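You operate a simulated robot arm through the tools that you are given. There is no shell and no other tool.

You are at the controls of a simulated two-armed robot. One attempt, no reset.

Task
Switch the bench socket on, set the bench dryer to 55 C and 3 hours, press RUN.
Fine: the orange spool is in the dryer for a short top-up: these figures, not its label's; it is left running.

Only the result counts: the job must be done as asked and must still hold three seconds after the hand-in. Knocking over, shifting, dropping, spilling or breaking anything else fails it.

Robot
Two 7-joint arms with two-finger grippers on one trunk that stands fixed in place. Base frame: the origin is at the foot of the trunk, x ahead of it, y to its left, z up. Units: mm, degrees, N and s.
The left shoulder is at [80, 175, 1076], the right one opposite. With the tool pointing down near the work surface each hand reaches from about 280 to 880 mm from the base axis, measured 20 degrees to its own side. Payload 2.94 kg a hand.
The tool frame of a hand sits at the grasp point between the pads (the TCP): z along the fingers, y along the line on which they close. The tips reach 30 mm beyond it. The gripper opens to 138 mm. The gripper's body begins 109 mm behind the TCP.
Orientation is told as [roll, pitch, yaw] about the base's x, y, z axes, in that order, counted from this pose: with the fingers straight down and closing along the base's y, the tool's x points along the base's -x, its y along +y and its z along -z.

Tools
- The arms move only by the tool arm_command. It takes "left_increments", "right_increments" or both (then of equal length, played together; a hand with none holds still); each is a list of rows, each a list of 7 numbers: the shift along the tool's x, y, z in units of 20 mm (1.0 is 20 mm), then the turn, a rotation vector about the tool's x, y, z in units of 5 degrees (1.0 is 5 degrees), then the gripper command, from -1 (shut) to 1 (fully open), values between in proportion. In form: [[dx, dy, dz, rx, ry, rz, gripper], ...]. A call has 1 to 20 rows; each row shifts and turns the commanded pose from where the row before left it, along the tool's axes as they then stand. A call with a number of a shift or a turn outside -1 to 1 is refused whole. A row lasts 0.2 s, in which the tool goes at most 50 mm and 8.6 degrees; a call with a longer step from one row to the next is refused whole, and so is a gripper value outside its range. A pose out of reach is approached as far as the arm can. The call stops where the force on the tool passes 40 N (or 10 N more than at its start, if that is more) or the arm is blocked; 0.2 s more then pass. Each finger halts on what it meets, pressing with about 25 N; the grip force reading is that of the motor and also rises with nothing between the fingers. The clock runs only during rows and for 0.2 s after the last one: add rows that do not move to give the fingers time. The reply holds the time, the measured pose of the TCP, the force on the tool along the base axes, the opening and the grip force, in the units named above and with some noise, with the torque about the TCP (base axes, N m) and any sound that the robot's microphone picked up.
- Cameras (640 x 400 px; columns grow to the right, rows downward): "scene" is now at [183.2, 31.9, 1551.4]; the picture's right is [0.42, -0.91, 0.00], its down [-0.67, -0.31, -0.67] and it looks along [0.61, 0.28, -0.74] (base axes); focal length 283 px, centre (320, 200). "left" rides on the left gripper at [71, -19, -146] in its tool frame; the picture's right is [0.26, 0.97, 0.00], its down [-0.85, 0.23, -0.48] and it looks along [-0.46, 0.12, 0.88] (tool axes); focal length 280 px, centre (320, 200). "right" rides on the right gripper at [71, 19, -146] in its tool frame; the picture's right is [-0.26, 0.96, 0.00], its down [-0.85, -0.23, -0.48] and it looks along [-0.46, -0.12, 0.88] (tool axes); focal length 280 px, centre (320, 200). There is no depth. A picture from a camera that has moved, and an enlarged one, comes with that camera's place and axes in the base frame and with its lens.
- get_image(camera): a new picture of that camera. The clock stands still meanwhile.
- raise_lower(by): slides the trunk up (or, below 0, down) by that many mm; the arms and the scene camera ride with it, the base frame stays. It gives what a move gives, with no picture.
- turn_head(pan, tilt): turns the head with the scene camera to pan (to the left, within 120 degrees either way) and tilt (down, from -29 to 69), counted from straight ahead of the robot. It gives what a move gives.
- inspect(camera, box): a new picture of the part [left, top, right, bottom] of that camera's present view, enlarged. The clock stands still meanwhile.
- close_job(): hands the job in; it is judged then, once.

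Places have to be worked out from the pictures, the camera data and where the tool is seen. Open the grippers and draw the arms clear of the work before you hand the job in, unless the task says otherwise.

The tools are called after "Emit:" as name(argument=value, ...) on one line, values as JSON. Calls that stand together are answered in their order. arm_command: Moves the arms, as the interface text tells. Its arguments: {"type":"object","properties":{"left_increments":{"type":"array","items":{"type":"array","items":{"type":"number"}}},"right_increments":{"type":"array","items":{"type":"array","items":{"type":"number"}}}},"required":[]} The other tools are called the same way: raise_lower (by) slides the trunk up or down; turn_head (pan, tilt) turns the head that bears the scene camera; get_image (camera) takes a picture; inspect (camera, box) takes an enlarged picture of a part of a camera's view; close_job () hands the job in.

At the start:

```text
clock: 0.0
left_ee_pos: [496.1, 542.8, 1277.4]
left_orientation: [-0.1, 0.0, 0.1]
left_force: [-0.3, -1.3, 0.8]
left_torque: [-0.01, -0.02, 0.02]
left_finger_gap: 138.0
left_grasp_force: 0.1
right_ee_pos: [509.4, 25.9, 1222.0]
right_orientation: [-0.1, 0.0, 0.1]
right_force: [0.3, 0.1, -0.2]
right_torque: [0.02, 0.01, -0.01]
right_finger_gap: 138.0
right_grasp_force: 0.1
trunk travel left (down, up): [-250.0, 484.0]
head pan, tilt: [24.7, 47.9]
```

scene: 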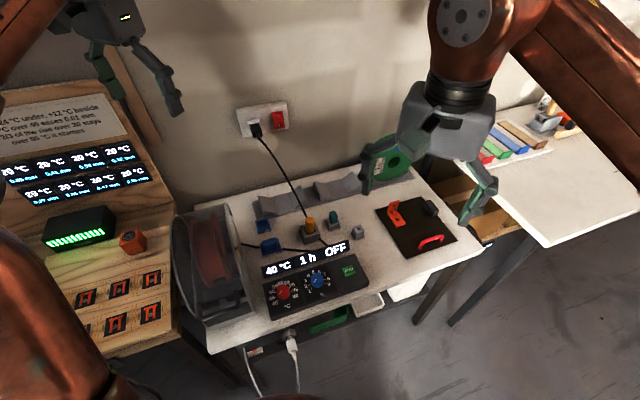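
right: 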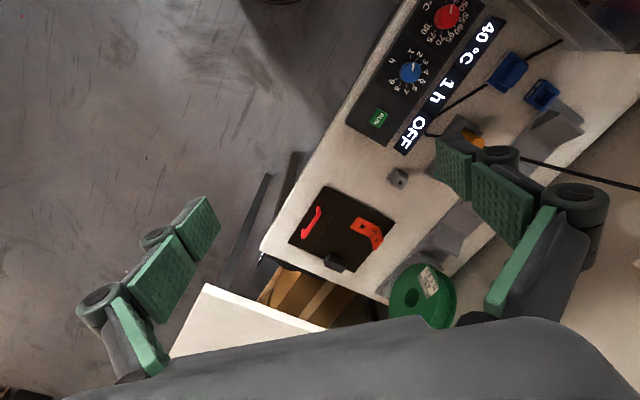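
left: 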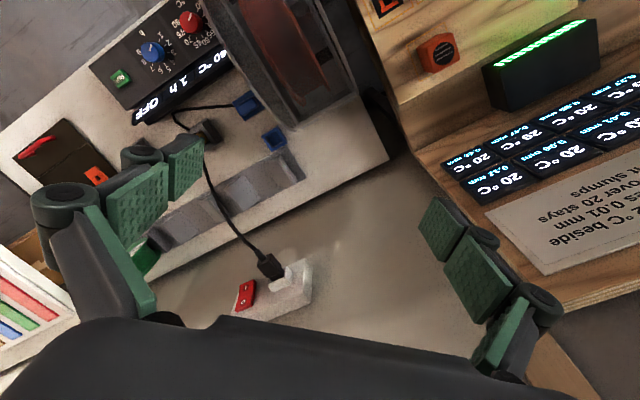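

I'll start by looking closely at the dryer panel, the wall socket and the cables on the bench.

Emit:
inspect(camera="scene", box=[230, 220, 390, 320])

Emit:
inspect(camera="scene", box=[220, 90, 320, 150])

Emit:
inspect(camera="scene", box=[0, 80, 180, 200])

Emit:
inspect(camera="scene", box=[160, 180, 480, 380])

```text
4.00 times, centred on (310, 270) of scene
camera zoom: at [183.2, 31.9, 1551.4], right [0.42, -0.91, 0.0], down [-0.67, -0.31, -0.67], along [0.61, 0.28, -0.74], focal length 1134 px, centre (360, -80)
```

zoom: 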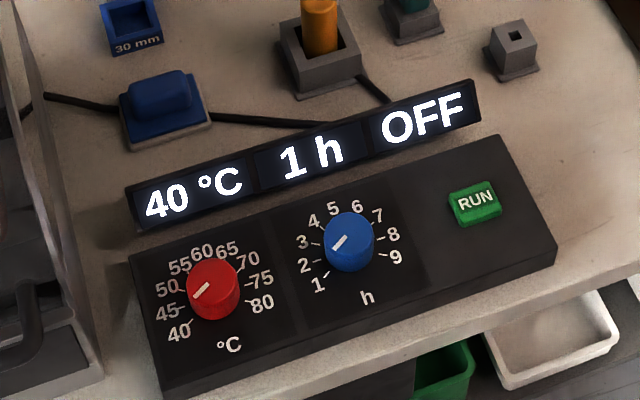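

```text
6.40 times, centred on (270, 120) of scene
camera zoom: at [183.2, 31.9, 1551.4], right [0.42, -0.91, 0.0], down [-0.67, -0.31, -0.67], along [0.61, 0.28, -0.74], focal length 1814 px, centre (640, 712)
```

zoom: 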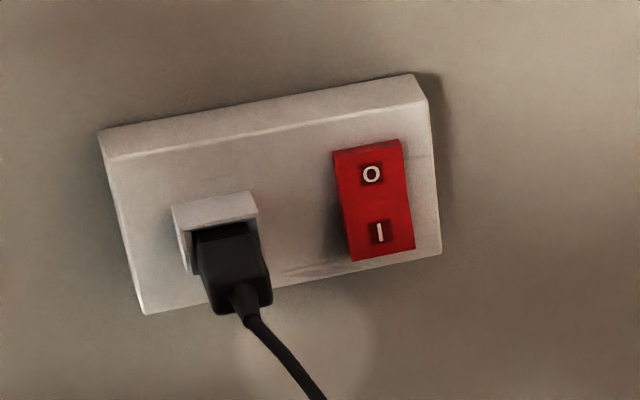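

```text
3.33 times, centred on (90, 140) of scene
camera zoom: at [183.2, 31.9, 1551.4], right [0.42, -0.91, 0.0], down [-0.67, -0.31, -0.67], along [0.61, 0.28, -0.74], focal length 945 px, centre (1087, 400)
```

zoom: 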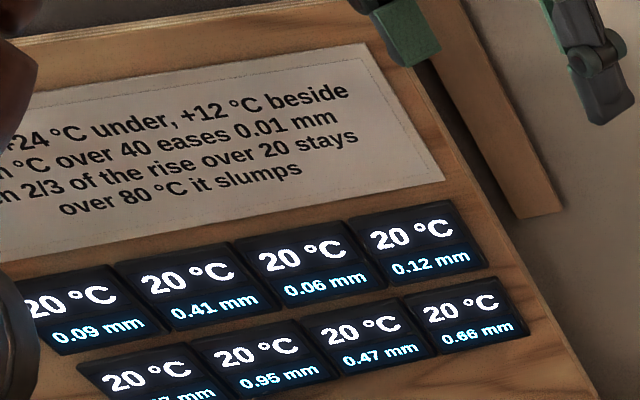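

```text
2.00 times, centred on (320, 280) of scene
camera zoom: at [183.2, 31.9, 1551.4], right [0.42, -0.91, 0.0], down [-0.67, -0.31, -0.67], along [0.61, 0.28, -0.74], focal length 567 px, centre (320, 40)
```

zoom: 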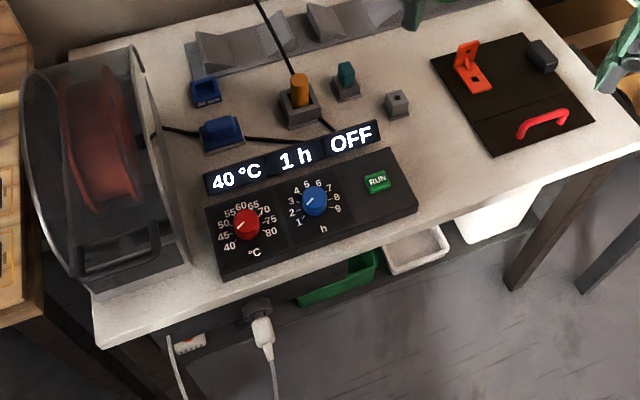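

The wall unit has an O/I rocker, and there is also something with a white plug under the front of the bench. I'll look at that and at the other views before deciding which is the bench socket.

Emit:
inspect(camera="scene", box=[220, 310, 340, 385])

Emit:
inspect(camera="left", box=[200, 230, 360, 330])

Emit:
inspect(camera="left", box=[80, 0, 320, 150])

Emit:
inspect(camera="right", box=[340, 0, 580, 150])

```text
5.33 times, centred on (280, 348) of scene
camera zoom: at [183.2, 31.9, 1551.4], right [0.42, -0.91, 0.0], down [-0.67, -0.31, -0.67], along [0.61, 0.28, -0.74], focal length 1511 px, centre (533, -587)
```

zoom: 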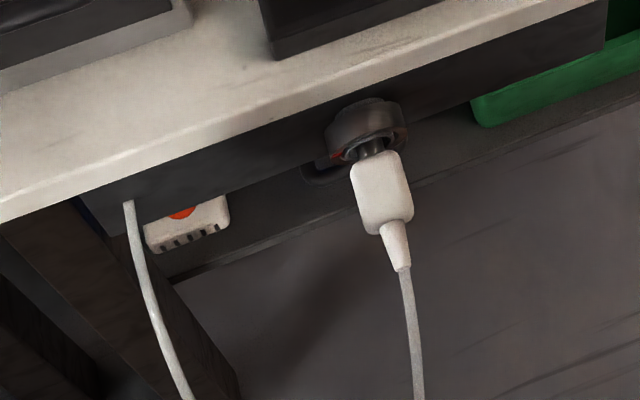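

```text
4.00 times, centred on (280, 280) of left
camera zoom: at [426.6, 522.2, 1422.3], right [-0.26, 0.96, 0.0], down [0.85, 0.23, 0.48], along [0.46, 0.13, -0.88], focal length 1122 px, centre (480, -120)
```

zoom: 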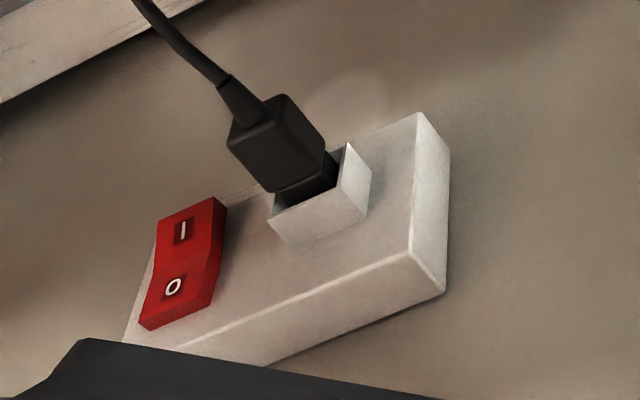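

```text
2.67 times, centred on (200, 75) of left
camera zoom: at [426.6, 522.2, 1422.3], right [-0.26, 0.96, 0.0], down [0.85, 0.23, 0.48], along [0.46, 0.13, -0.88], focal length 748 px, centre (640, 533)
```

zoom: 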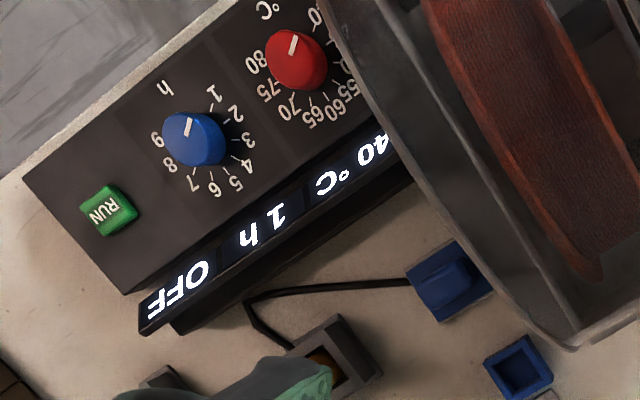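

```text
2.67 times, centred on (460, 75) of right
camera zoom: at [439.9, 42.2, 1366.9], right [0.26, 0.97, 0.0], down [0.85, -0.23, 0.48], along [0.46, -0.12, -0.88], focal length 748 px, centre (-53, 533)
```

zoom: 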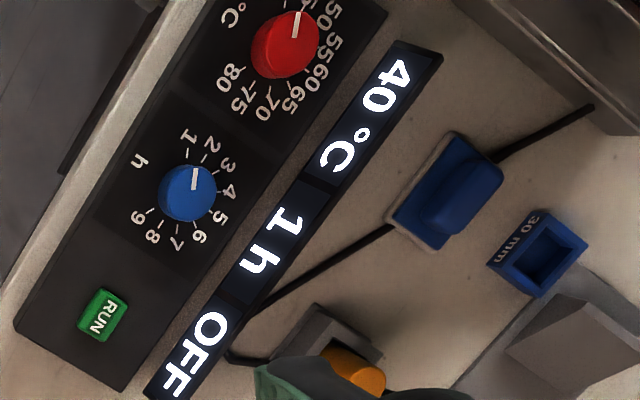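

The wall unit beside the plug is the only thing with an O/I switch. I triangulate its rocker at about (869, 494, 1037), with the wall facing about (-0.7, -0.7), and the red knob at about (450, 270, 782). First I'll yaw the left hand by +45° and move the right hand aside to the right.

Emit:
arm_command(left_increments=[[0, 0, 0, 0, 0, -1, -1], [0, 0, 0, 0, 0, -1, -1], [0, 0, 0, 0, 0, -1, -1], [0, 0, 0, 0, 0, -1, -1], [0, 0, 0, 0, 0, -1, -1], [0, 0, 0, 0, 0, -1, -1], [0, 0, 0, 0, 0, -1, -1], [0, 0, 0, 0, 0, -1, -1], [0, 0, 0, 0, 0, -1, -1]], right_increments=[[0, -1, 0, 0, 0, 0, 1], [0, -1, 0, 0, 0, 0, 1], [0, -1, 0, 0, 0, 0, 1], [0, -1, 0, 0, 0, 0, 1], [0, -1, 0, 0, 0, 0, 1], [0, -1, 0, 0, 0, 0, 1], [0, -1, 0, 0, 0, 0, 1], [0, -1, 0, 0, 0, 0, 1], [0, -1, 0, 0, 0, 0, 1]])

```text
clock: 2.0
left_ee_pos: [496.2, 542.1, 1277.8]
left_orientation: [0.0, -0.1, 45.2]
left_force: [0.0, -0.1, -0.4]
left_torque: [0.02, -0.03, 0.02]
left_finger_gap: 0.1
left_grasp_force: 24.7
right_ee_pos: [509.4, -155.8, 1221.8]
right_orientation: [0.0, -0.1, 0.1]
right_force: [0.3, 1.0, 0.1]
right_torque: [-0.01, -0.02, -0.02]
right_finger_gap: 138.1
right_grasp_force: 0.1
trunk travel left (down, up): [-250.0, 484.0]
head pan, tilt: [24.7, 47.9]
```

The yaw worked as expected. I'll take fresh pictures now the right hand is out of the way.

Emit:
get_image(camera="scene")

Emit:
get_image(camera="left")

Emit:
get_image(camera="right")

```text
taken
camera scene: at [182.8, 30.6, 1551.5], right [0.42, -0.91, 0.0], down [-0.67, -0.31, -0.67], along [0.61, 0.28, -0.74], focal length 283 px, centre (320, 200)
```

scene: 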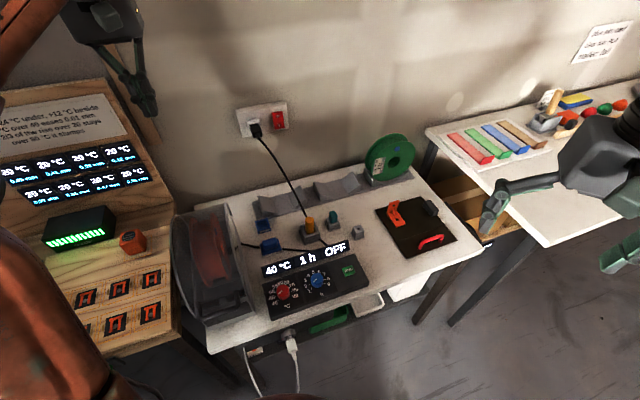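

```text
taken
camera left: at [460.7, 476.3, 1422.8], right [-0.87, 0.49, 0.0], down [0.43, 0.76, 0.48], along [0.24, 0.41, -0.88], focal length 280 px, centre (320, 200)
```

left: 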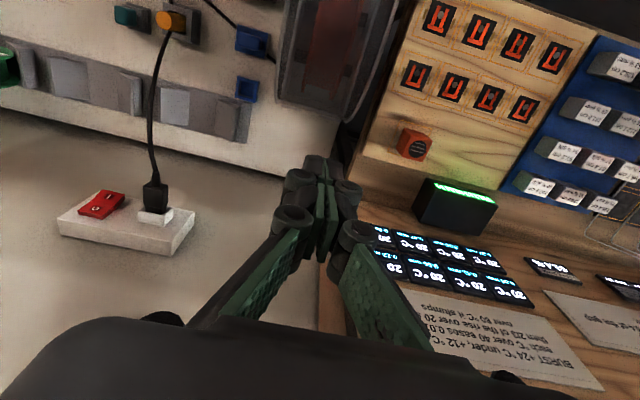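

```text
taken
camera right: at [440.1, -139.1, 1366.7], right [0.26, 0.97, 0.0], down [0.85, -0.23, 0.47], along [0.46, -0.12, -0.88], focal length 280 px, centre (320, 200)
```

right: 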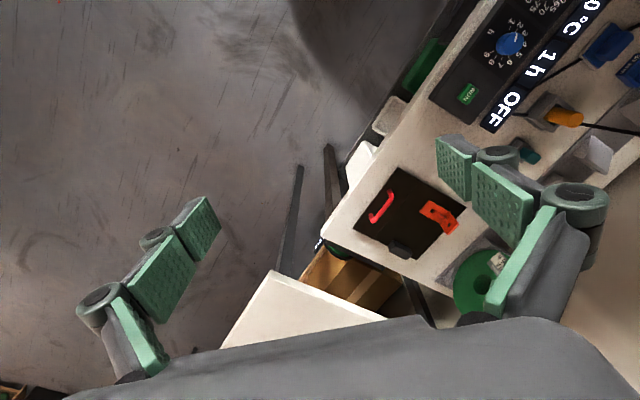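

The left camera sees the wall socket from above now. I'll zoom in on the rocker profile and on the panel.

Emit:
inspect(camera="left", box=[40, 160, 220, 272])

Emit:
inspect(camera="scene", box=[160, 190, 260, 330])

Emit:
inspect(camera="scene", box=[255, 240, 375, 320])

Emit:
inspect(camera="scene", box=[540, 10, 640, 80])

```text
3.56 times, centred on (130, 216) of left
camera zoom: at [460.7, 476.3, 1422.8], right [-0.87, 0.49, 0.0], down [0.43, 0.76, 0.48], along [0.24, 0.41, -0.88], focal length 997 px, centre (996, 143)
```

zoom: 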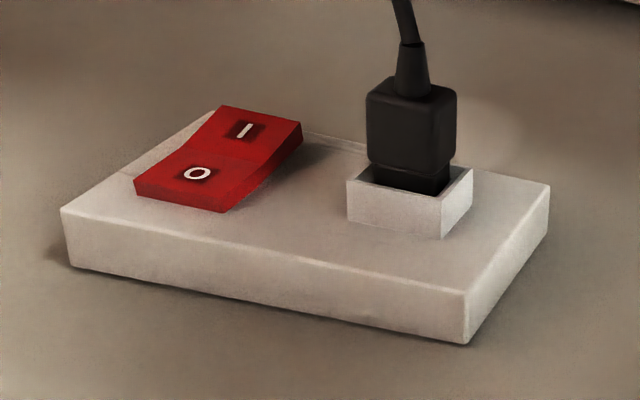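

```text
2.86 times, centred on (210, 260) of scene
camera zoom: at [182.8, 30.6, 1551.5], right [0.42, -0.91, 0.0], down [-0.67, -0.31, -0.67], along [0.61, 0.28, -0.74], focal length 810 px, centre (634, 29)
```

zoom: 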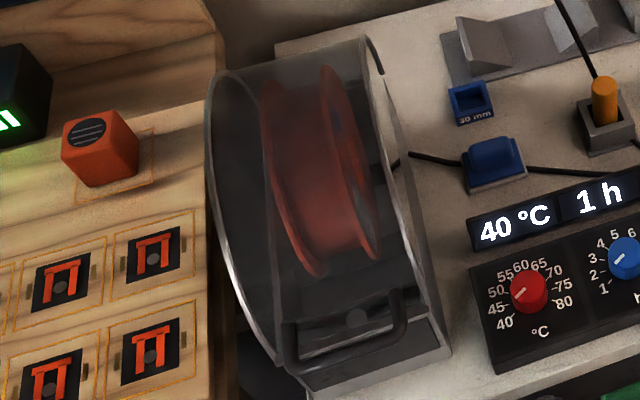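

```text
5.00 times, centred on (315, 280) of scene
camera zoom: at [182.8, 30.6, 1551.5], right [0.42, -0.91, 0.0], down [-0.67, -0.31, -0.67], along [0.61, 0.28, -0.74], focal length 1417 px, centre (345, -200)
```

zoom: 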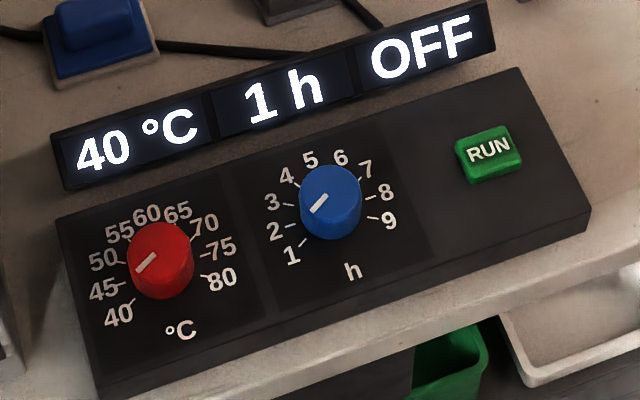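

```text
5.71 times, centred on (590, 45) of scene
camera zoom: at [182.8, 30.6, 1551.5], right [0.42, -0.91, 0.0], down [-0.67, -0.31, -0.67], along [0.61, 0.28, -0.74], focal length 1619 px, centre (-1223, 1086)
```

zoom: 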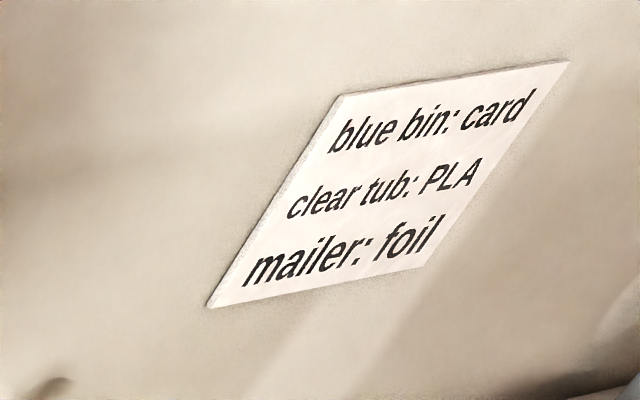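

The I half stands out, so the socket is off, and pressing the lower (I) end switches it on. I'll swing the left hand, fingers shut, to point horizontally at the wall while moving it to about (762, 389, 1150).

Emit:
arm_command(left_increments=[[-0.222, -0.822, 0.353, 0, -1, 0, -1], [-0.19, -0.822, 0.371, 0, -1, 0, -1], [-0.157, -0.822, 0.386, 0, -1, 0, -1], [-0.123, -0.822, 0.398, 0, -1, 0, -1], [-0.088, -0.822, 0.408, 0, -1, 0, -1], [-0.052, -0.822, 0.414, 0, -1, 0, -1], [-0.016, -0.822, 0.417, 0, -1, 0, -1], [0.021, -0.822, 0.416, 0, -1, 0, -1], [0.057, -0.822, 0.413, 0, -1, 0, -1], [0.093, -0.822, 0.407, 0, -1, 0, -1], [0.128, -0.822, 0.397, 0, -1, 0, -1], [0.162, -0.822, 0.384, 0, -1, 0, -1], [0.195, -0.822, 0.369, 0, -1, 0, -1], [0.226, -0.822, 0.35, 0, -1, 0, -1], [0.256, -0.822, 0.329, 0, -1, 0, -1], [0.284, -0.822, 0.306, 0, -1, 0, -1], [0.309, -0.822, 0.28, 0, -1, 0, -1], [0.332, -0.822, 0.252, 0, -1, 0, -1], [0, 0, 0, 0, 0, 0, -1]])

```text
clock: 6.0
left_ee_pos: [750.2, 401.5, 1154.5]
left_orientation: [-167.8, -89.9, -147.1]
left_force: [-0.2, 1.5, -0.3]
left_torque: [0.0, 0.01, 0.03]
left_finger_gap: 0.1
left_grasp_force: 24.9
left hand out of reach, approached as far as the arm can: row 18
right_ee_pos: [510.2, -156.4, 1222.1]
right_orientation: [0.0, 0.0, 0.1]
right_force: [-0.9, 0.3, -0.6]
right_torque: [-0.01, 0.05, 0.02]
right_finger_gap: 138.0
right_grasp_force: 0.1
trunk travel left (down, up): [-250.0, 484.0]
head pan, tilt: [24.7, 47.9]
```

The arm stopped about 17 mm sideways of the commanded point, so some joint is near its limit. I'll look at its configuration.

Emit:
get_image(camera="scene")

Emit:
get_image(camera="left")

Emit:
get_image(camera="right")

```text
taken
camera scene: at [183.4, 31.1, 1551.4], right [0.42, -0.91, 0.0], down [-0.67, -0.31, -0.67], along [0.61, 0.28, -0.74], focal length 283 px, centre (320, 200)
```

scene: 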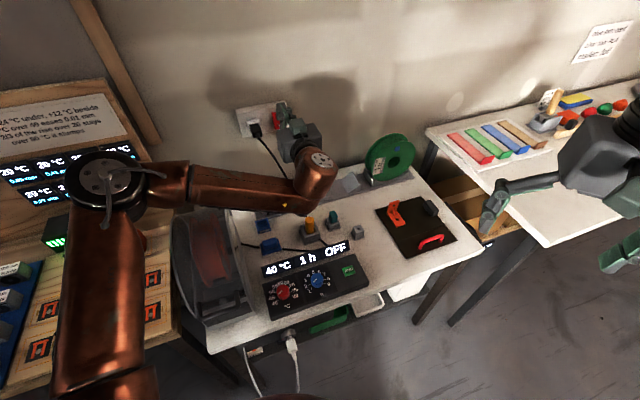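

```text
taken
camera left: at [661.7, 284.6, 1082.3], right [-0.68, 0.68, -0.26], down [-0.5, -0.17, 0.85], along [0.53, 0.71, 0.46], focal length 280 px, centre (320, 200)
```

left: 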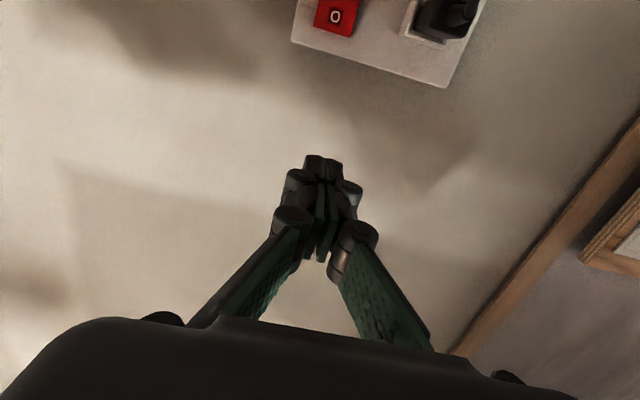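

```text
taken
camera right: at [440.6, -138.4, 1366.7], right [0.26, 0.97, 0.0], down [0.85, -0.23, 0.47], along [0.46, -0.12, -0.88], focal length 280 px, centre (320, 200)
```

right: 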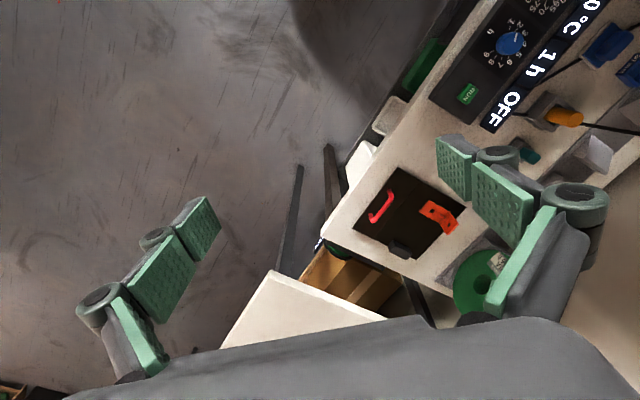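

The elbow is out to the left and the wrist bend is near its limit. Reaching further toward the wall straightens the arm, so I'll go down and forward to a commanded (800, 427, 1060) and re-check.

Emit:
arm_command(left_increments=[[0.9, 0, 0.54, 0, 0, 0, -1], [0.9, 0, 0.54, 0, 0, 0, -1], [0.9, 0, 0.54, 0, 0, 0, -1], [0.9, 0, 0.54, 0, 0, 0, -1], [0.9, 0, 0.54, 0, 0, 0, -1], [0, 0, 0, 0, 0, 0, -1]])

Emit:
get_image(camera="scene")

Emit:
get_image(camera="left")

```text
clock: 7.4
left_ee_pos: [767.5, 459.1, 1075.2]
left_orientation: [2.4, -90.0, 42.5]
left_force: [1.3, -1.0, 0.5]
left_torque: [-0.01, -0.03, 0.0]
left_finger_gap: 0.2
left_grasp_force: 24.6
left hand out of reach, approached as far as the arm can: row 1, 2, 3, 4, 5
right_ee_pos: [511.4, -155.7, 1222.2]
right_orientation: [0.1, -0.1, -0.1]
right_force: [0.5, 0.1, -0.4]
right_torque: [0.01, 0.02, 0.03]
right_finger_gap: 138.1
right_grasp_force: 0.0
trunk travel left (down, up): [-250.0, 484.0]
head pan, tilt: [24.7, 47.9]
```

```text
taken
camera scene: at [183.0, 31.1, 1551.4], right [0.42, -0.91, 0.0], down [-0.67, -0.31, -0.67], along [0.61, 0.28, -0.74], focal length 283 px, centre (320, 200)
```

scene: 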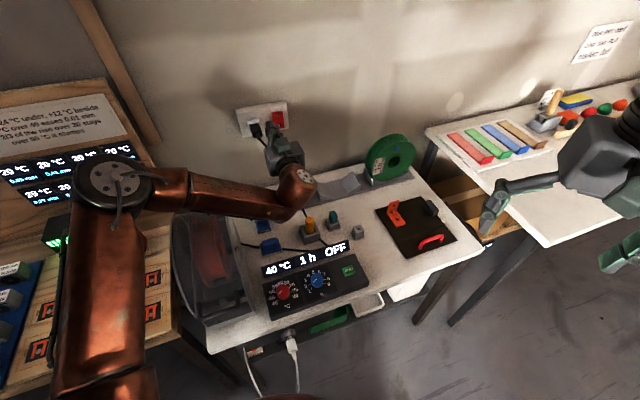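

```text
taken
camera left: at [678.9, 341.7, 1002.8], right [-0.68, 0.68, -0.26], down [-0.5, -0.17, 0.85], along [0.53, 0.71, 0.46], focal length 280 px, centre (320, 200)
```

left: 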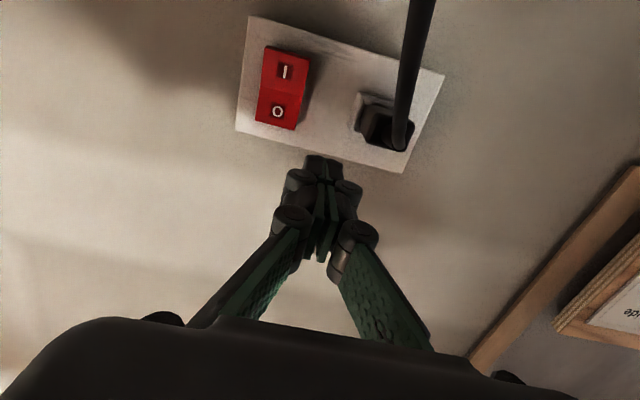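

Only the sideways position is limited, by the wrist bend. Tilting the hand 45° down should free the wrist, and the fingertip can still press the lower end, so I'll pitch down 45° about the commanded point.

Emit:
arm_command(left_increments=[[0, 0, 0, 0, 1, 0, -1], [0, 0, 0, 0, 1, 0, -1], [0, 0, 0, 0, 1, 0, -1], [0, 0, 0, 0, 1, 0, -1], [0, 0, 0, 0, 1, 0, -1], [0, 0, 0, 0, 1, 0, -1], [0, 0, 0, 0, 1, 0, -1], [0, 0, 0, 0, 1, 0, -1], [0, 0, 0, 0, 1, 0, -1], [0, 0, 0, 0, 0, 0, -1]])

Emit:
get_image(camera="scene")

Emit:
get_image(camera="left")

```text
clock: 9.6
left_ee_pos: [766.3, 459.3, 1074.0]
left_orientation: [0.0, -44.8, 45.1]
left_force: [0.1, -0.3, -0.1]
left_torque: [-0.01, -0.02, -0.03]
left_finger_gap: 0.1
left_grasp_force: 24.8
right_ee_pos: [510.3, -155.7, 1222.3]
right_orientation: [0.1, -0.1, 0.1]
right_force: [0.2, 0.7, 0.4]
right_torque: [0.02, -0.01, 0.03]
right_finger_gap: 138.0
right_grasp_force: 0.1
trunk travel left (down, up): [-250.0, 484.0]
head pan, tilt: [24.7, 47.9]
```

```text
taken
camera scene: at [183.1, 31.3, 1551.4], right [0.42, -0.91, 0.0], down [-0.67, -0.31, -0.67], along [0.61, 0.28, -0.74], focal length 283 px, centre (320, 200)
```

scene: 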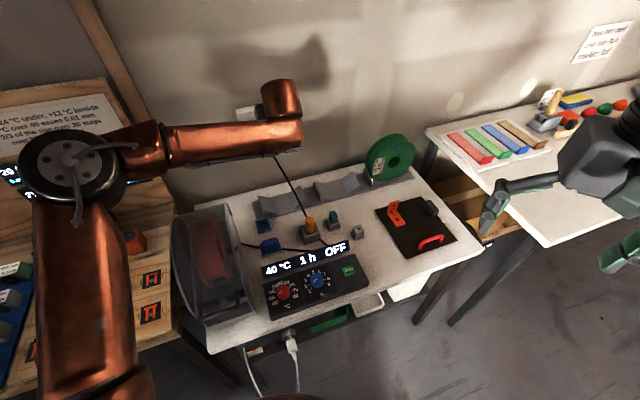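

```text
taken
camera left: at [673.2, 336.6, 1126.3], right [-0.81, 0.55, -0.18], down [0.02, 0.35, 0.94], along [0.58, 0.76, -0.3], focal length 280 px, centre (320, 200)
```

left: 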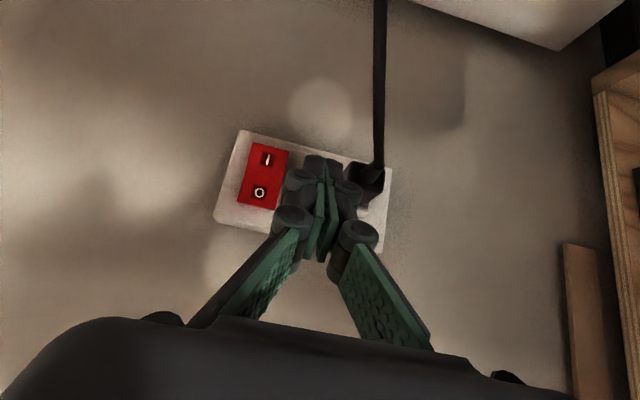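

The hand is now at a reachable 45°-down pose at (766, 459, 1074). This view and the scene view together put the I mark at about (869.5, 497, 1019). I'll shift 46 mm to the right, then down and forward to about 40 mm short of contact.

Emit:
arm_command(left_increments=[[0, -0.772, 0, 0, 0, 0, -1], [0, -0.772, 0, 0, 0, 0, -1], [0, -0.772, 0, 0, 0, 0, -1], [0.17, 0, 0.7, 0, 0, 0, -1], [0.17, 0, 0.7, 0, 0, 0, -1], [0.17, 0, 0.7, 0, 0, 0, -1], [0.17, 0, 0.7, 0, 0, 0, -1], [0, 0, 0, 0, 0, 0, -1]])

Emit:
get_image(camera="scene")

Emit:
get_image(camera="left")

```text
clock: 11.4
left_ee_pos: [792.7, 470.9, 1023.8]
left_orientation: [-0.2, -45.0, 45.2]
left_force: [-0.7, -0.2, -0.4]
left_torque: [0.02, 0.0, 0.03]
left_finger_gap: 0.0
left_grasp_force: 25.0
left hand out of reach, approached as far as the arm can: row 2, 3, 6, 7
right_ee_pos: [511.0, -155.1, 1222.0]
right_orientation: [0.1, -0.1, -0.1]
right_force: [0.3, 0.3, -0.1]
right_torque: [0.01, -0.01, -0.01]
right_finger_gap: 137.9
right_grasp_force: 0.1
trunk travel left (down, up): [-250.0, 484.0]
head pan, tilt: [24.7, 47.9]
```

```text
taken
camera scene: at [183.1, 31.2, 1551.4], right [0.42, -0.91, 0.0], down [-0.67, -0.31, -0.67], along [0.61, 0.28, -0.74], focal length 283 px, centre (320, 200)
```

scene: 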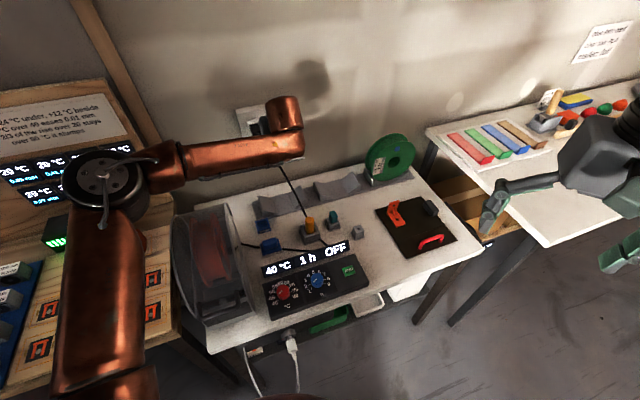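

```text
taken
camera left: at [698.1, 349.2, 1077.1], right [-0.81, 0.55, -0.19], down [0.02, 0.35, 0.94], along [0.58, 0.76, -0.3], focal length 280 px, centre (320, 200)
```

left: 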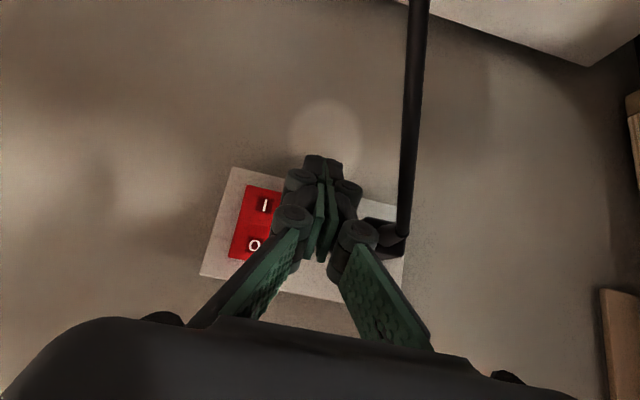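

The limit is in the joints, not the distance, so I'll turn the tool azimuth from 45° to about 22°, in line with the shoulder. I can still push along the wall normal. I'll back off 40 mm, then rotate.

Emit:
arm_command(left_increments=[[0.707, 0, -0.707, 0, 0, 0, -1], [0.707, 0, -0.707, 0, 0, 0, -1], [0, 0, 0, 0.65, 0, 0.65, -1], [0, 0, 0, 0.65, 0, 0.65, -1], [0, 0, 0, 0.65, 0, 0.65, -1], [0, 0, 0, 0.65, 0, 0.65, -1], [0, 0, 0, 0.65, 0, 0.65, -1], [0, 0, 0, 0, 0, 0, -1]])

Emit:
get_image(camera="scene")

Emit:
get_image(camera="left")

```text
clock: 13.2
left_ee_pos: [765.3, 443.4, 1024.3]
left_orientation: [0.0, -45.0, 22.2]
left_force: [0.3, -0.2, 0.4]
left_torque: [0.03, 0.03, -0.02]
left_finger_gap: 0.0
left_grasp_force: 24.9
right_ee_pos: [509.7, -156.5, 1222.5]
right_orientation: [0.0, 0.0, 0.0]
right_force: [0.0, 0.5, 0.3]
right_torque: [0.02, 0.02, -0.02]
right_finger_gap: 138.2
right_grasp_force: 0.1
trunk travel left (down, up): [-250.0, 484.0]
head pan, tilt: [24.7, 47.9]
```

```text
taken
camera scene: at [183.4, 31.1, 1551.3], right [0.42, -0.91, 0.0], down [-0.67, -0.31, -0.67], along [0.61, 0.28, -0.74], focal length 283 px, centre (320, 200)
```

scene: 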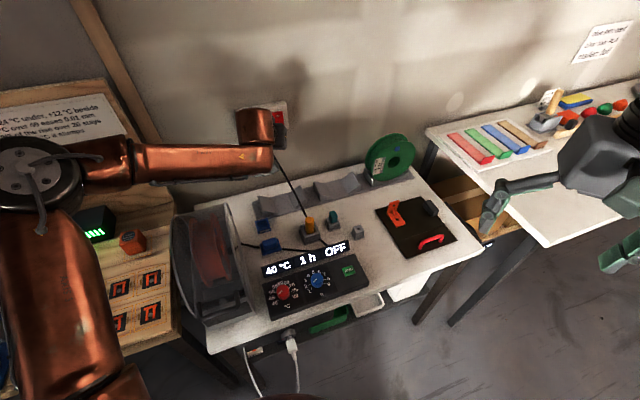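

```text
taken
camera left: at [629.9, 367.6, 1077.2], right [-0.53, 0.82, -0.19], down [0.16, 0.31, 0.94], along [0.83, 0.47, -0.3], focal length 280 px, centre (320, 200)
```

left: 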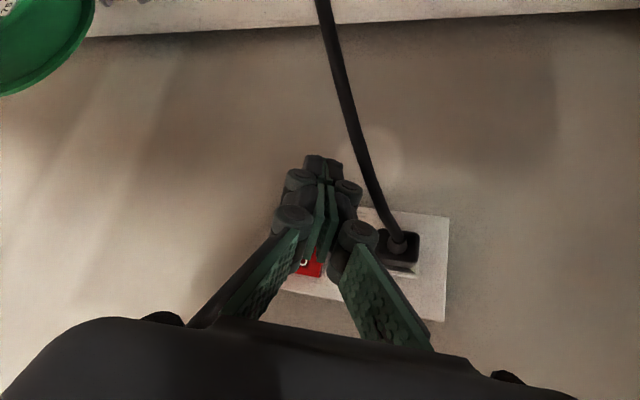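

The pose (765, 443, 1024) was reached without trouble. I'll shift about 34 mm right along the wall and go 50 mm forward, which should leave about 30 mm to contact.

Emit:
arm_command(left_increments=[[-0.23, -0.773, 0.23, 0, 0, 0, -1], [-0.23, -0.773, 0.23, 0, 0, 0, -1], [-0.544, 0.323, 0.544, 0, 0, 0, -1], [-0.544, 0.323, 0.544, 0, 0, 0, -1], [-0.544, 0.323, 0.544, 0, 0, 0, -1], [0, 0, 0, 0, 0, 0, -1]])

Emit:
get_image(camera="scene")

Emit:
get_image(camera="left")

```text
clock: 14.6
left_ee_pos: [824.8, 454.3, 1025.1]
left_orientation: [0.1, -45.0, 22.1]
left_force: [-0.1, 0.4, 0.8]
left_torque: [0.05, -0.01, 0.03]
left_finger_gap: 0.2
left_grasp_force: 25.5
right_ee_pos: [509.6, -155.7, 1222.2]
right_orientation: [0.1, 0.0, 0.1]
right_force: [-0.9, -0.3, -0.2]
right_torque: [0.0, 0.0, 0.0]
right_finger_gap: 137.9
right_grasp_force: 0.1
trunk travel left (down, up): [-250.0, 484.0]
head pan, tilt: [24.7, 47.9]
```

```text
taken
camera scene: at [182.8, 30.9, 1551.5], right [0.42, -0.91, 0.0], down [-0.67, -0.31, -0.67], along [0.61, 0.28, -0.74], focal length 283 px, centre (320, 200)
```

scene: 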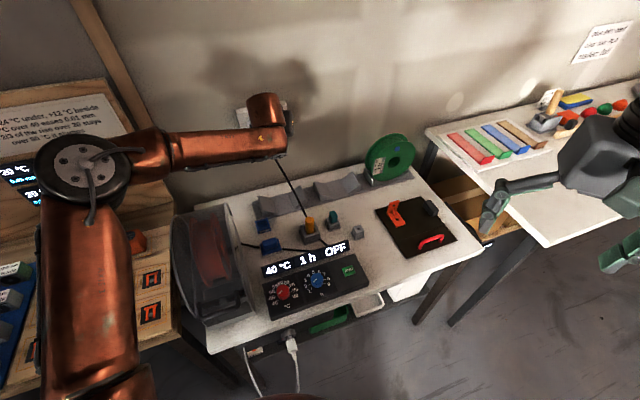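

```text
taken
camera left: at [689.6, 379.4, 1077.6], right [-0.53, 0.82, -0.18], down [0.16, 0.31, 0.94], along [0.83, 0.47, -0.3], focal length 280 px, centre (320, 200)
```

left: 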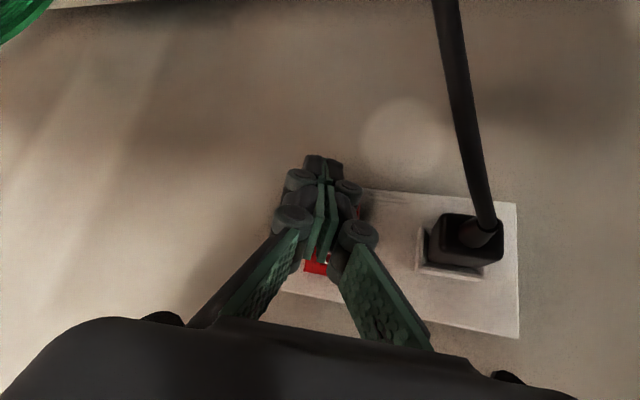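

All as planned: the tip is about 30 mm short of the lower rocker half. I'll push forward along the wall normal in 8 mm steps and watch the force and sound.

Emit:
arm_command(left_increments=[[-0.261, 0.155, 0.261, 0, 0, 0, -1], [-0.261, 0.155, 0.261, 0, 0, 0, -1], [-0.261, 0.155, 0.261, 0, 0, 0, -1], [-0.261, 0.155, 0.261, 0, 0, 0, -1], [-0.261, 0.155, 0.261, 0, 0, 0, -1]])

Emit:
inspect(camera="left", box=[240, 120, 560, 320])

```text
clock: 15.7
left_ee_pos: [844.5, 473.0, 1022.9]
left_orientation: [-0.2, -44.4, 22.0]
left_force: [-22.6, -11.2, 6.1]
left_torque: [-0.01, 0.1, 0.16]
left_finger_gap: 0.1
left_grasp_force: 25.0
right_ee_pos: [508.2, -157.3, 1222.9]
right_orientation: [0.1, -0.1, 0.0]
right_force: [-0.3, 0.1, -0.3]
right_torque: [0.0, 0.02, -0.03]
right_finger_gap: 137.9
right_grasp_force: 0.0
trunk travel left (down, up): [-250.0, 484.0]
head pan, tilt: [24.7, 47.9]
stopped in row 5 (left hand): the force on the tool passed its limit at 51 N (the readings are from after the stop); the commanded pose is now the measured one
```

```text
2.00 times, centred on (400, 220) of left
camera zoom: at [710.1, 398.8, 1077.4], right [-0.53, 0.83, -0.19], down [0.17, 0.32, 0.93], along [0.83, 0.47, -0.31], focal length 561 px, centre (160, 160)
```

zoom: 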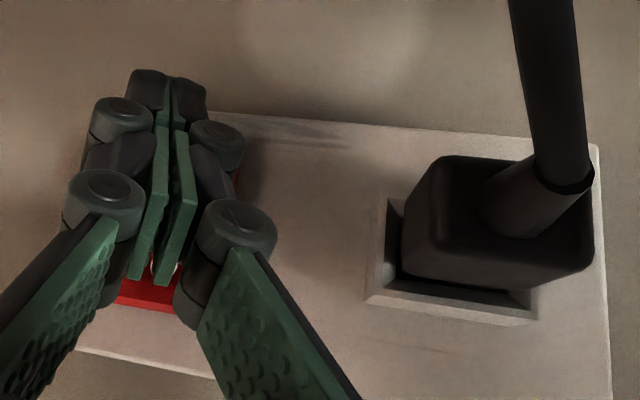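

Contact came where predicted and the force peaked at 51 N. I'll back off 40 mm and look at whether the rocker flipped.

Emit:
arm_command(left_increments=[[0.652, -0.387, -0.652, 0, 0, 0, -1], [0.652, -0.387, -0.652, 0, 0, 0, -1], [0.23, 0.773, -0.23, 0, 0, 0, -1], [0.23, 0.773, -0.23, 0, 0, 0, -1], [0, 0, 0, 0, 0, 0, -1]])

Emit:
get_image(camera="left")

Emit:
inspect(camera="scene", box=[220, 80, 320, 150])

```text
clock: 16.9
left_ee_pos: [794.9, 472.1, 1020.2]
left_orientation: [-0.1, -44.3, 22.0]
left_force: [0.5, -0.2, -0.6]
left_torque: [0.02, 0.0, -0.02]
left_finger_gap: 0.0
left_grasp_force: 24.5
right_ee_pos: [510.3, -155.1, 1221.5]
right_orientation: [0.1, 0.1, 0.0]
right_force: [-0.2, 0.3, -0.1]
right_torque: [-0.01, -0.02, 0.02]
right_finger_gap: 137.7
right_grasp_force: 0.0
trunk travel left (down, up): [-250.0, 484.0]
head pan, tilt: [24.7, 47.9]
```

```text
taken
camera left: at [661.2, 397.2, 1074.7], right [-0.53, 0.83, -0.18], down [0.17, 0.32, 0.93], along [0.83, 0.47, -0.31], focal length 280 px, centre (320, 200)
```

left: 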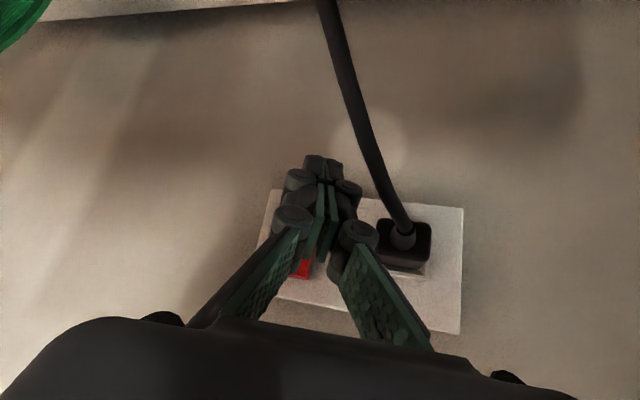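

```text
5.71 times, centred on (270, 115) of scene
camera zoom: at [183.7, 31.5, 1551.3], right [0.42, -0.91, 0.0], down [-0.67, -0.31, -0.67], along [0.61, 0.28, -0.74], focal length 1619 px, centre (606, 686)
```

zoom: 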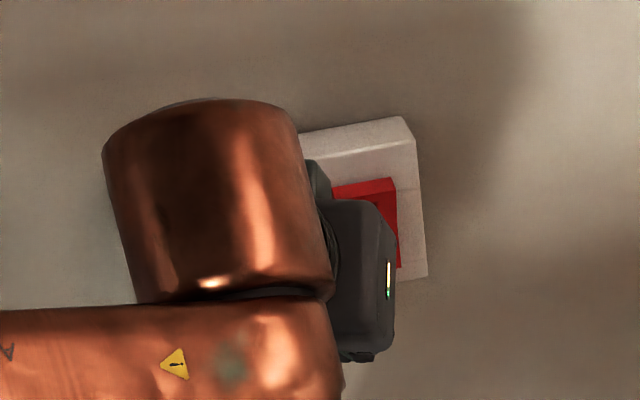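

The hand still hides the rocker. I'll pull it further back, up and to the left, to bring the rocker into view.

Emit:
arm_command(left_increments=[[0.038, 0.42, -0.98, 0, 0, 0, -1], [0.038, 0.42, -0.98, 0, 0, 0, -1], [0.038, 0.42, -0.98, 0, 0, 0, -1], [0.038, 0.82, -0.5, 0, 0, 0, -1], [0, 0, 0, 0, 0, 0, -1]])

Emit:
get_image(camera="left")

Emit:
inspect(camera="scene", box=[220, 80, 320, 150])

```text
clock: 18.1
left_ee_pos: [733.1, 491.7, 1067.1]
left_orientation: [0.0, -44.4, 21.9]
left_force: [0.2, 0.4, -0.5]
left_torque: [0.02, 0.04, 0.01]
left_finger_gap: 0.1
left_grasp_force: 25.1
right_ee_pos: [510.0, -156.2, 1220.8]
right_orientation: [0.1, 0.1, 0.0]
right_force: [-0.3, 0.0, -0.7]
right_torque: [0.0, 0.01, 0.0]
right_finger_gap: 137.8
right_grasp_force: 0.2
trunk travel left (down, up): [-250.0, 484.0]
head pan, tilt: [24.7, 47.9]
```

```text
taken
camera left: at [598.4, 416.2, 1121.7], right [-0.53, 0.83, -0.18], down [0.17, 0.32, 0.93], along [0.83, 0.47, -0.31], focal length 280 px, centre (320, 200)
```

left: 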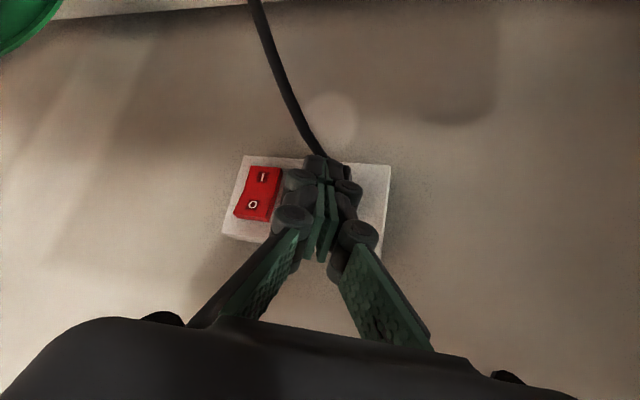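

```text
5.71 times, centred on (270, 115) of scene
camera zoom: at [183.5, 30.8, 1551.3], right [0.42, -0.91, 0.0], down [-0.67, -0.31, -0.67], along [0.61, 0.28, -0.74], focal length 1619 px, centre (606, 686)
```

zoom: 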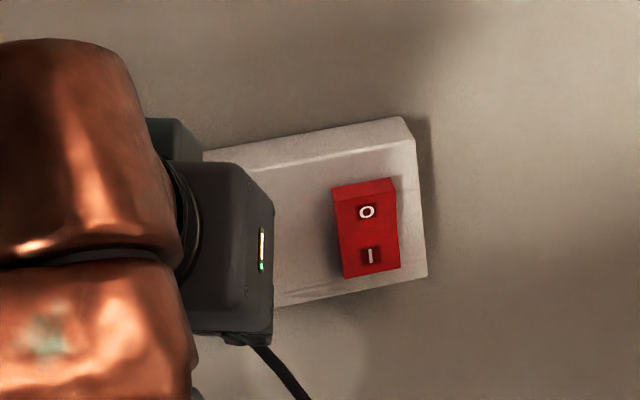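

The O end now appears to stand out. I'll zoom in to confirm that the rocker flipped and to see whether the dryer display changed.

Emit:
inspect(camera="left", box=[210, 140, 310, 250])

Emit:
inspect(camera="scene", box=[255, 240, 375, 320])

```text
3.64 times, centred on (260, 195) of left
camera zoom: at [598.4, 416.2, 1121.7], right [-0.53, 0.83, -0.18], down [0.17, 0.32, 0.93], along [0.83, 0.47, -0.31], focal length 1020 px, centre (538, 218)
```

zoom: 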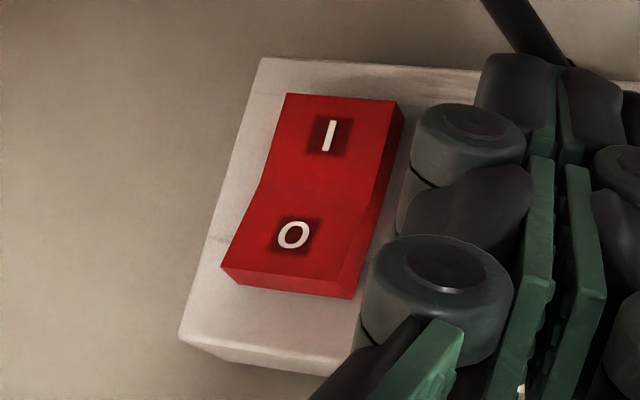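

```text
5.00 times, centred on (315, 280) of scene
camera zoom: at [183.5, 30.8, 1551.3], right [0.42, -0.91, 0.0], down [-0.67, -0.31, -0.67], along [0.61, 0.28, -0.74], focal length 1417 px, centre (345, -200)
```

zoom: 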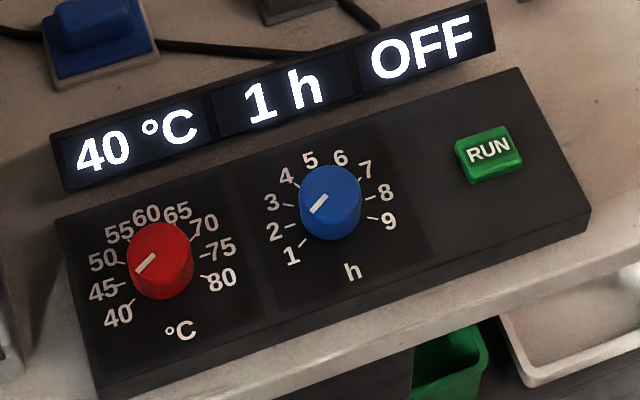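

The rocker letters moved as a flip would give: I in by about 1 px, O out. So the socket is on. Next I'll lift the left hand and bring it upright, fingers down, before going to the dryer panel.

Emit:
arm_command(left_increments=[[-0.315, 0, -0.322, 0, 0.987, 0, -1], [-0.286, 0, -0.347, 0, 0.987, 0, -1], [-0.255, 0, -0.371, 0, 0.987, 0, -1], [-0.222, 0, -0.391, 0, 0.987, 0, -1], [-0.188, 0, -0.409, 0, 0.987, 0, -1], [-0.152, 0, -0.424, 0, 0.987, 0, -1], [-0.115, 0, -0.435, 0, 0.987, 0, -1], [-0.077, 0, -0.443, 0, 0.987, 0, -1], [-0.038, 0, -0.448, 0, 0.987, 0, -1], [0, 0, 0, 0, 0, 0, -1]])

```text
clock: 20.3
left_ee_pos: [722.9, 495.7, 1115.3]
left_orientation: [-0.1, -14.9, 22.0]
left_force: [0.1, -0.1, 0.0]
left_torque: [0.03, 0.05, 0.01]
left_finger_gap: 0.0
left_grasp_force: 25.3
left hand out of reach, approached as far as the arm can: row 6, 7, 8, 9
right_ee_pos: [511.1, -155.3, 1221.5]
right_orientation: [0.1, 0.1, -0.1]
right_force: [1.0, 0.3, -0.2]
right_torque: [-0.04, 0.0, 0.04]
right_finger_gap: 137.9
right_grasp_force: 0.1
trunk travel left (down, up): [-250.0, 484.0]
head pan, tilt: [24.7, 47.9]
```

It went out of reach upright at that distance. I'll pull the hand back toward the robot by about 200 mm and then finish levelling it.

Emit:
arm_command(left_increments=[[0.94, -0.232, -0.25, 0, 0, 0, -1], [0.94, -0.232, -0.25, 0, 0, 0, -1], [0.94, -0.232, -0.25, 0, 0, 0, -1], [0.94, -0.232, -0.25, 0, 0, 0, -1], [0.94, -0.232, -0.25, 0, 0, 0, -1], [0.94, -0.232, -0.25, 0, 0, 0, -1], [0.94, -0.232, -0.25, 0, 0, 0, -1], [0.94, -0.232, -0.25, 0, 0, 0, -1], [0.94, -0.232, -0.25, 0, 0, 0, -1], [0.94, -0.232, -0.25, 0, 0, 0, -1], [0, 0, 0, 0, 0.99, 0, -1], [0, 0, 0, 0, 0.99, 0, -1], [0, 0, 0, 0, 0.99, 0, -1], [0, 0, 0, 0, 0, 0, -1]])

Emit:
get_image(camera="scene")

```text
clock: 23.3
left_ee_pos: [560.7, 379.7, 1115.4]
left_orientation: [-0.1, 0.0, 21.9]
left_force: [1.1, 0.6, -0.1]
left_torque: [-0.04, 0.0, 0.0]
left_finger_gap: 0.0
left_grasp_force: 24.7
right_ee_pos: [509.6, -156.4, 1222.3]
right_orientation: [0.0, -0.1, 0.2]
right_force: [0.1, -0.4, -0.3]
right_torque: [-0.02, -0.01, -0.02]
right_finger_gap: 137.7
right_grasp_force: 0.2
trunk travel left (down, up): [-250.0, 484.0]
head pan, tilt: [24.7, 47.9]
```

```text
taken
camera scene: at [182.5, 31.6, 1551.5], right [0.42, -0.91, 0.0], down [-0.67, -0.31, -0.67], along [0.61, 0.28, -0.74], focal length 283 px, centre (320, 200)
```

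scene: 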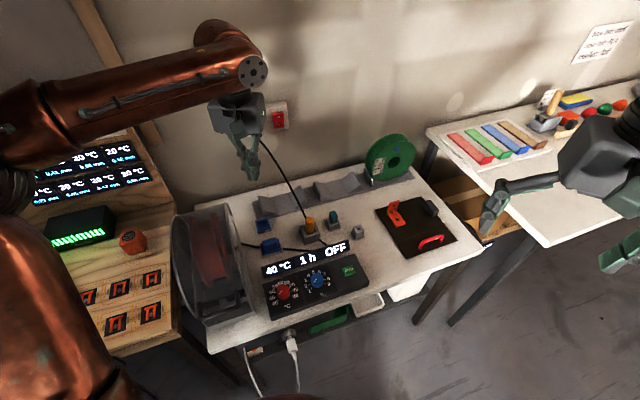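

The hand is upright at (561, 380, 1115). I'll yaw it to 0, half-open the gripper (about 69 mm) and move it above the red knob to look with the hand camera.

Emit:
arm_command(left_increments=[[0, 0, 0, 0, 0, 0.876, 0], [0, 0, 0, 0, 0, 0.876, 0], [0, 0, 0, 0, 0, 0.876, 0], [0, 0, 0, 0, 0, 0.876, 0], [0, 0, 0, 0, 0, 0.876, 0], [0.922, -0.914, 0.75, 0, 0, 0, 0], [0.922, -0.914, 0.75, 0, 0, 0, 0], [0.922, -0.914, 0.75, 0, 0, 0, 0], [0.922, -0.914, 0.75, 0, 0, 0, 0], [0.922, -0.914, 0.75, 0, 0, 0, 0], [0.922, -0.914, 0.75, 0, 0, 0, 0], [0, 0, 0, 0, 0, 0, 0]])

Emit:
get_image(camera="scene")

Emit:
get_image(camera="left")

Emit:
get_image(camera="right")

```text
clock: 25.9
left_ee_pos: [449.9, 269.6, 1026.2]
left_orientation: [0.0, -0.2, 0.1]
left_force: [-0.3, -0.3, 0.1]
left_torque: [-0.01, -0.01, -0.02]
left_finger_gap: 69.2
left_grasp_force: 0.0
right_ee_pos: [511.0, -155.1, 1222.7]
right_orientation: [0.0, 0.0, 0.0]
right_force: [-0.2, -0.8, 0.7]
right_torque: [-0.01, 0.0, 0.0]
right_finger_gap: 137.9
right_grasp_force: 0.0
trunk travel left (down, up): [-250.0, 484.0]
head pan, tilt: [24.7, 47.9]
```

```text
taken
camera scene: at [183.3, 31.6, 1551.4], right [0.42, -0.91, 0.0], down [-0.67, -0.31, -0.67], along [0.61, 0.28, -0.74], focal length 283 px, centre (320, 200)
```

scene: 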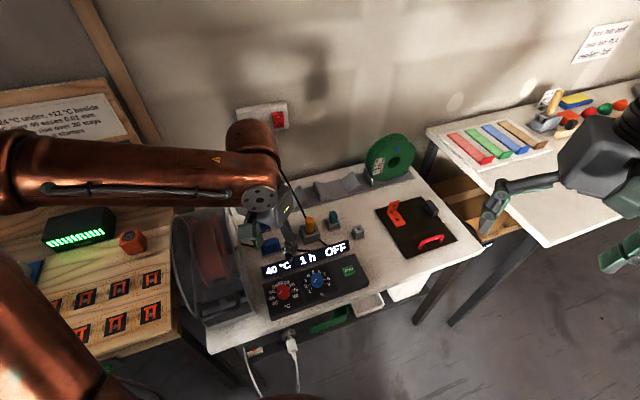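

```text
taken
camera left: at [379.9, 249.7, 1170.8], right [-0.26, 0.96, 0.0], down [0.85, 0.23, 0.48], along [0.46, 0.12, -0.88], focal length 280 px, centre (320, 200)
```

left: 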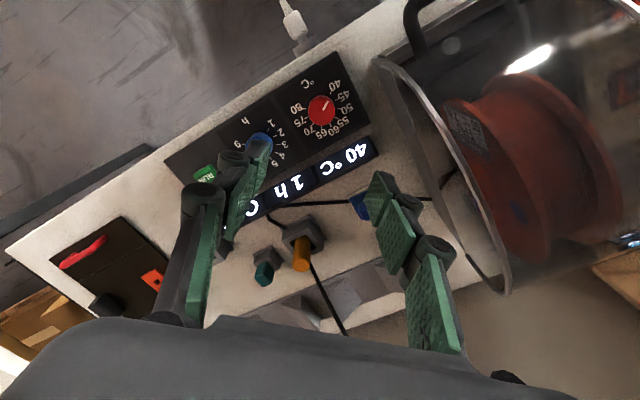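

```text
taken
camera right: at [440.6, -137.9, 1366.6], right [0.26, 0.97, 0.0], down [0.85, -0.23, 0.47], along [0.46, -0.12, -0.88], focal length 280 px, centre (320, 200)
```

right: 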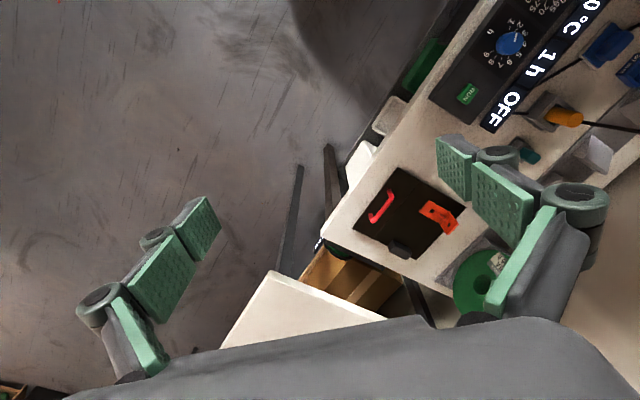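

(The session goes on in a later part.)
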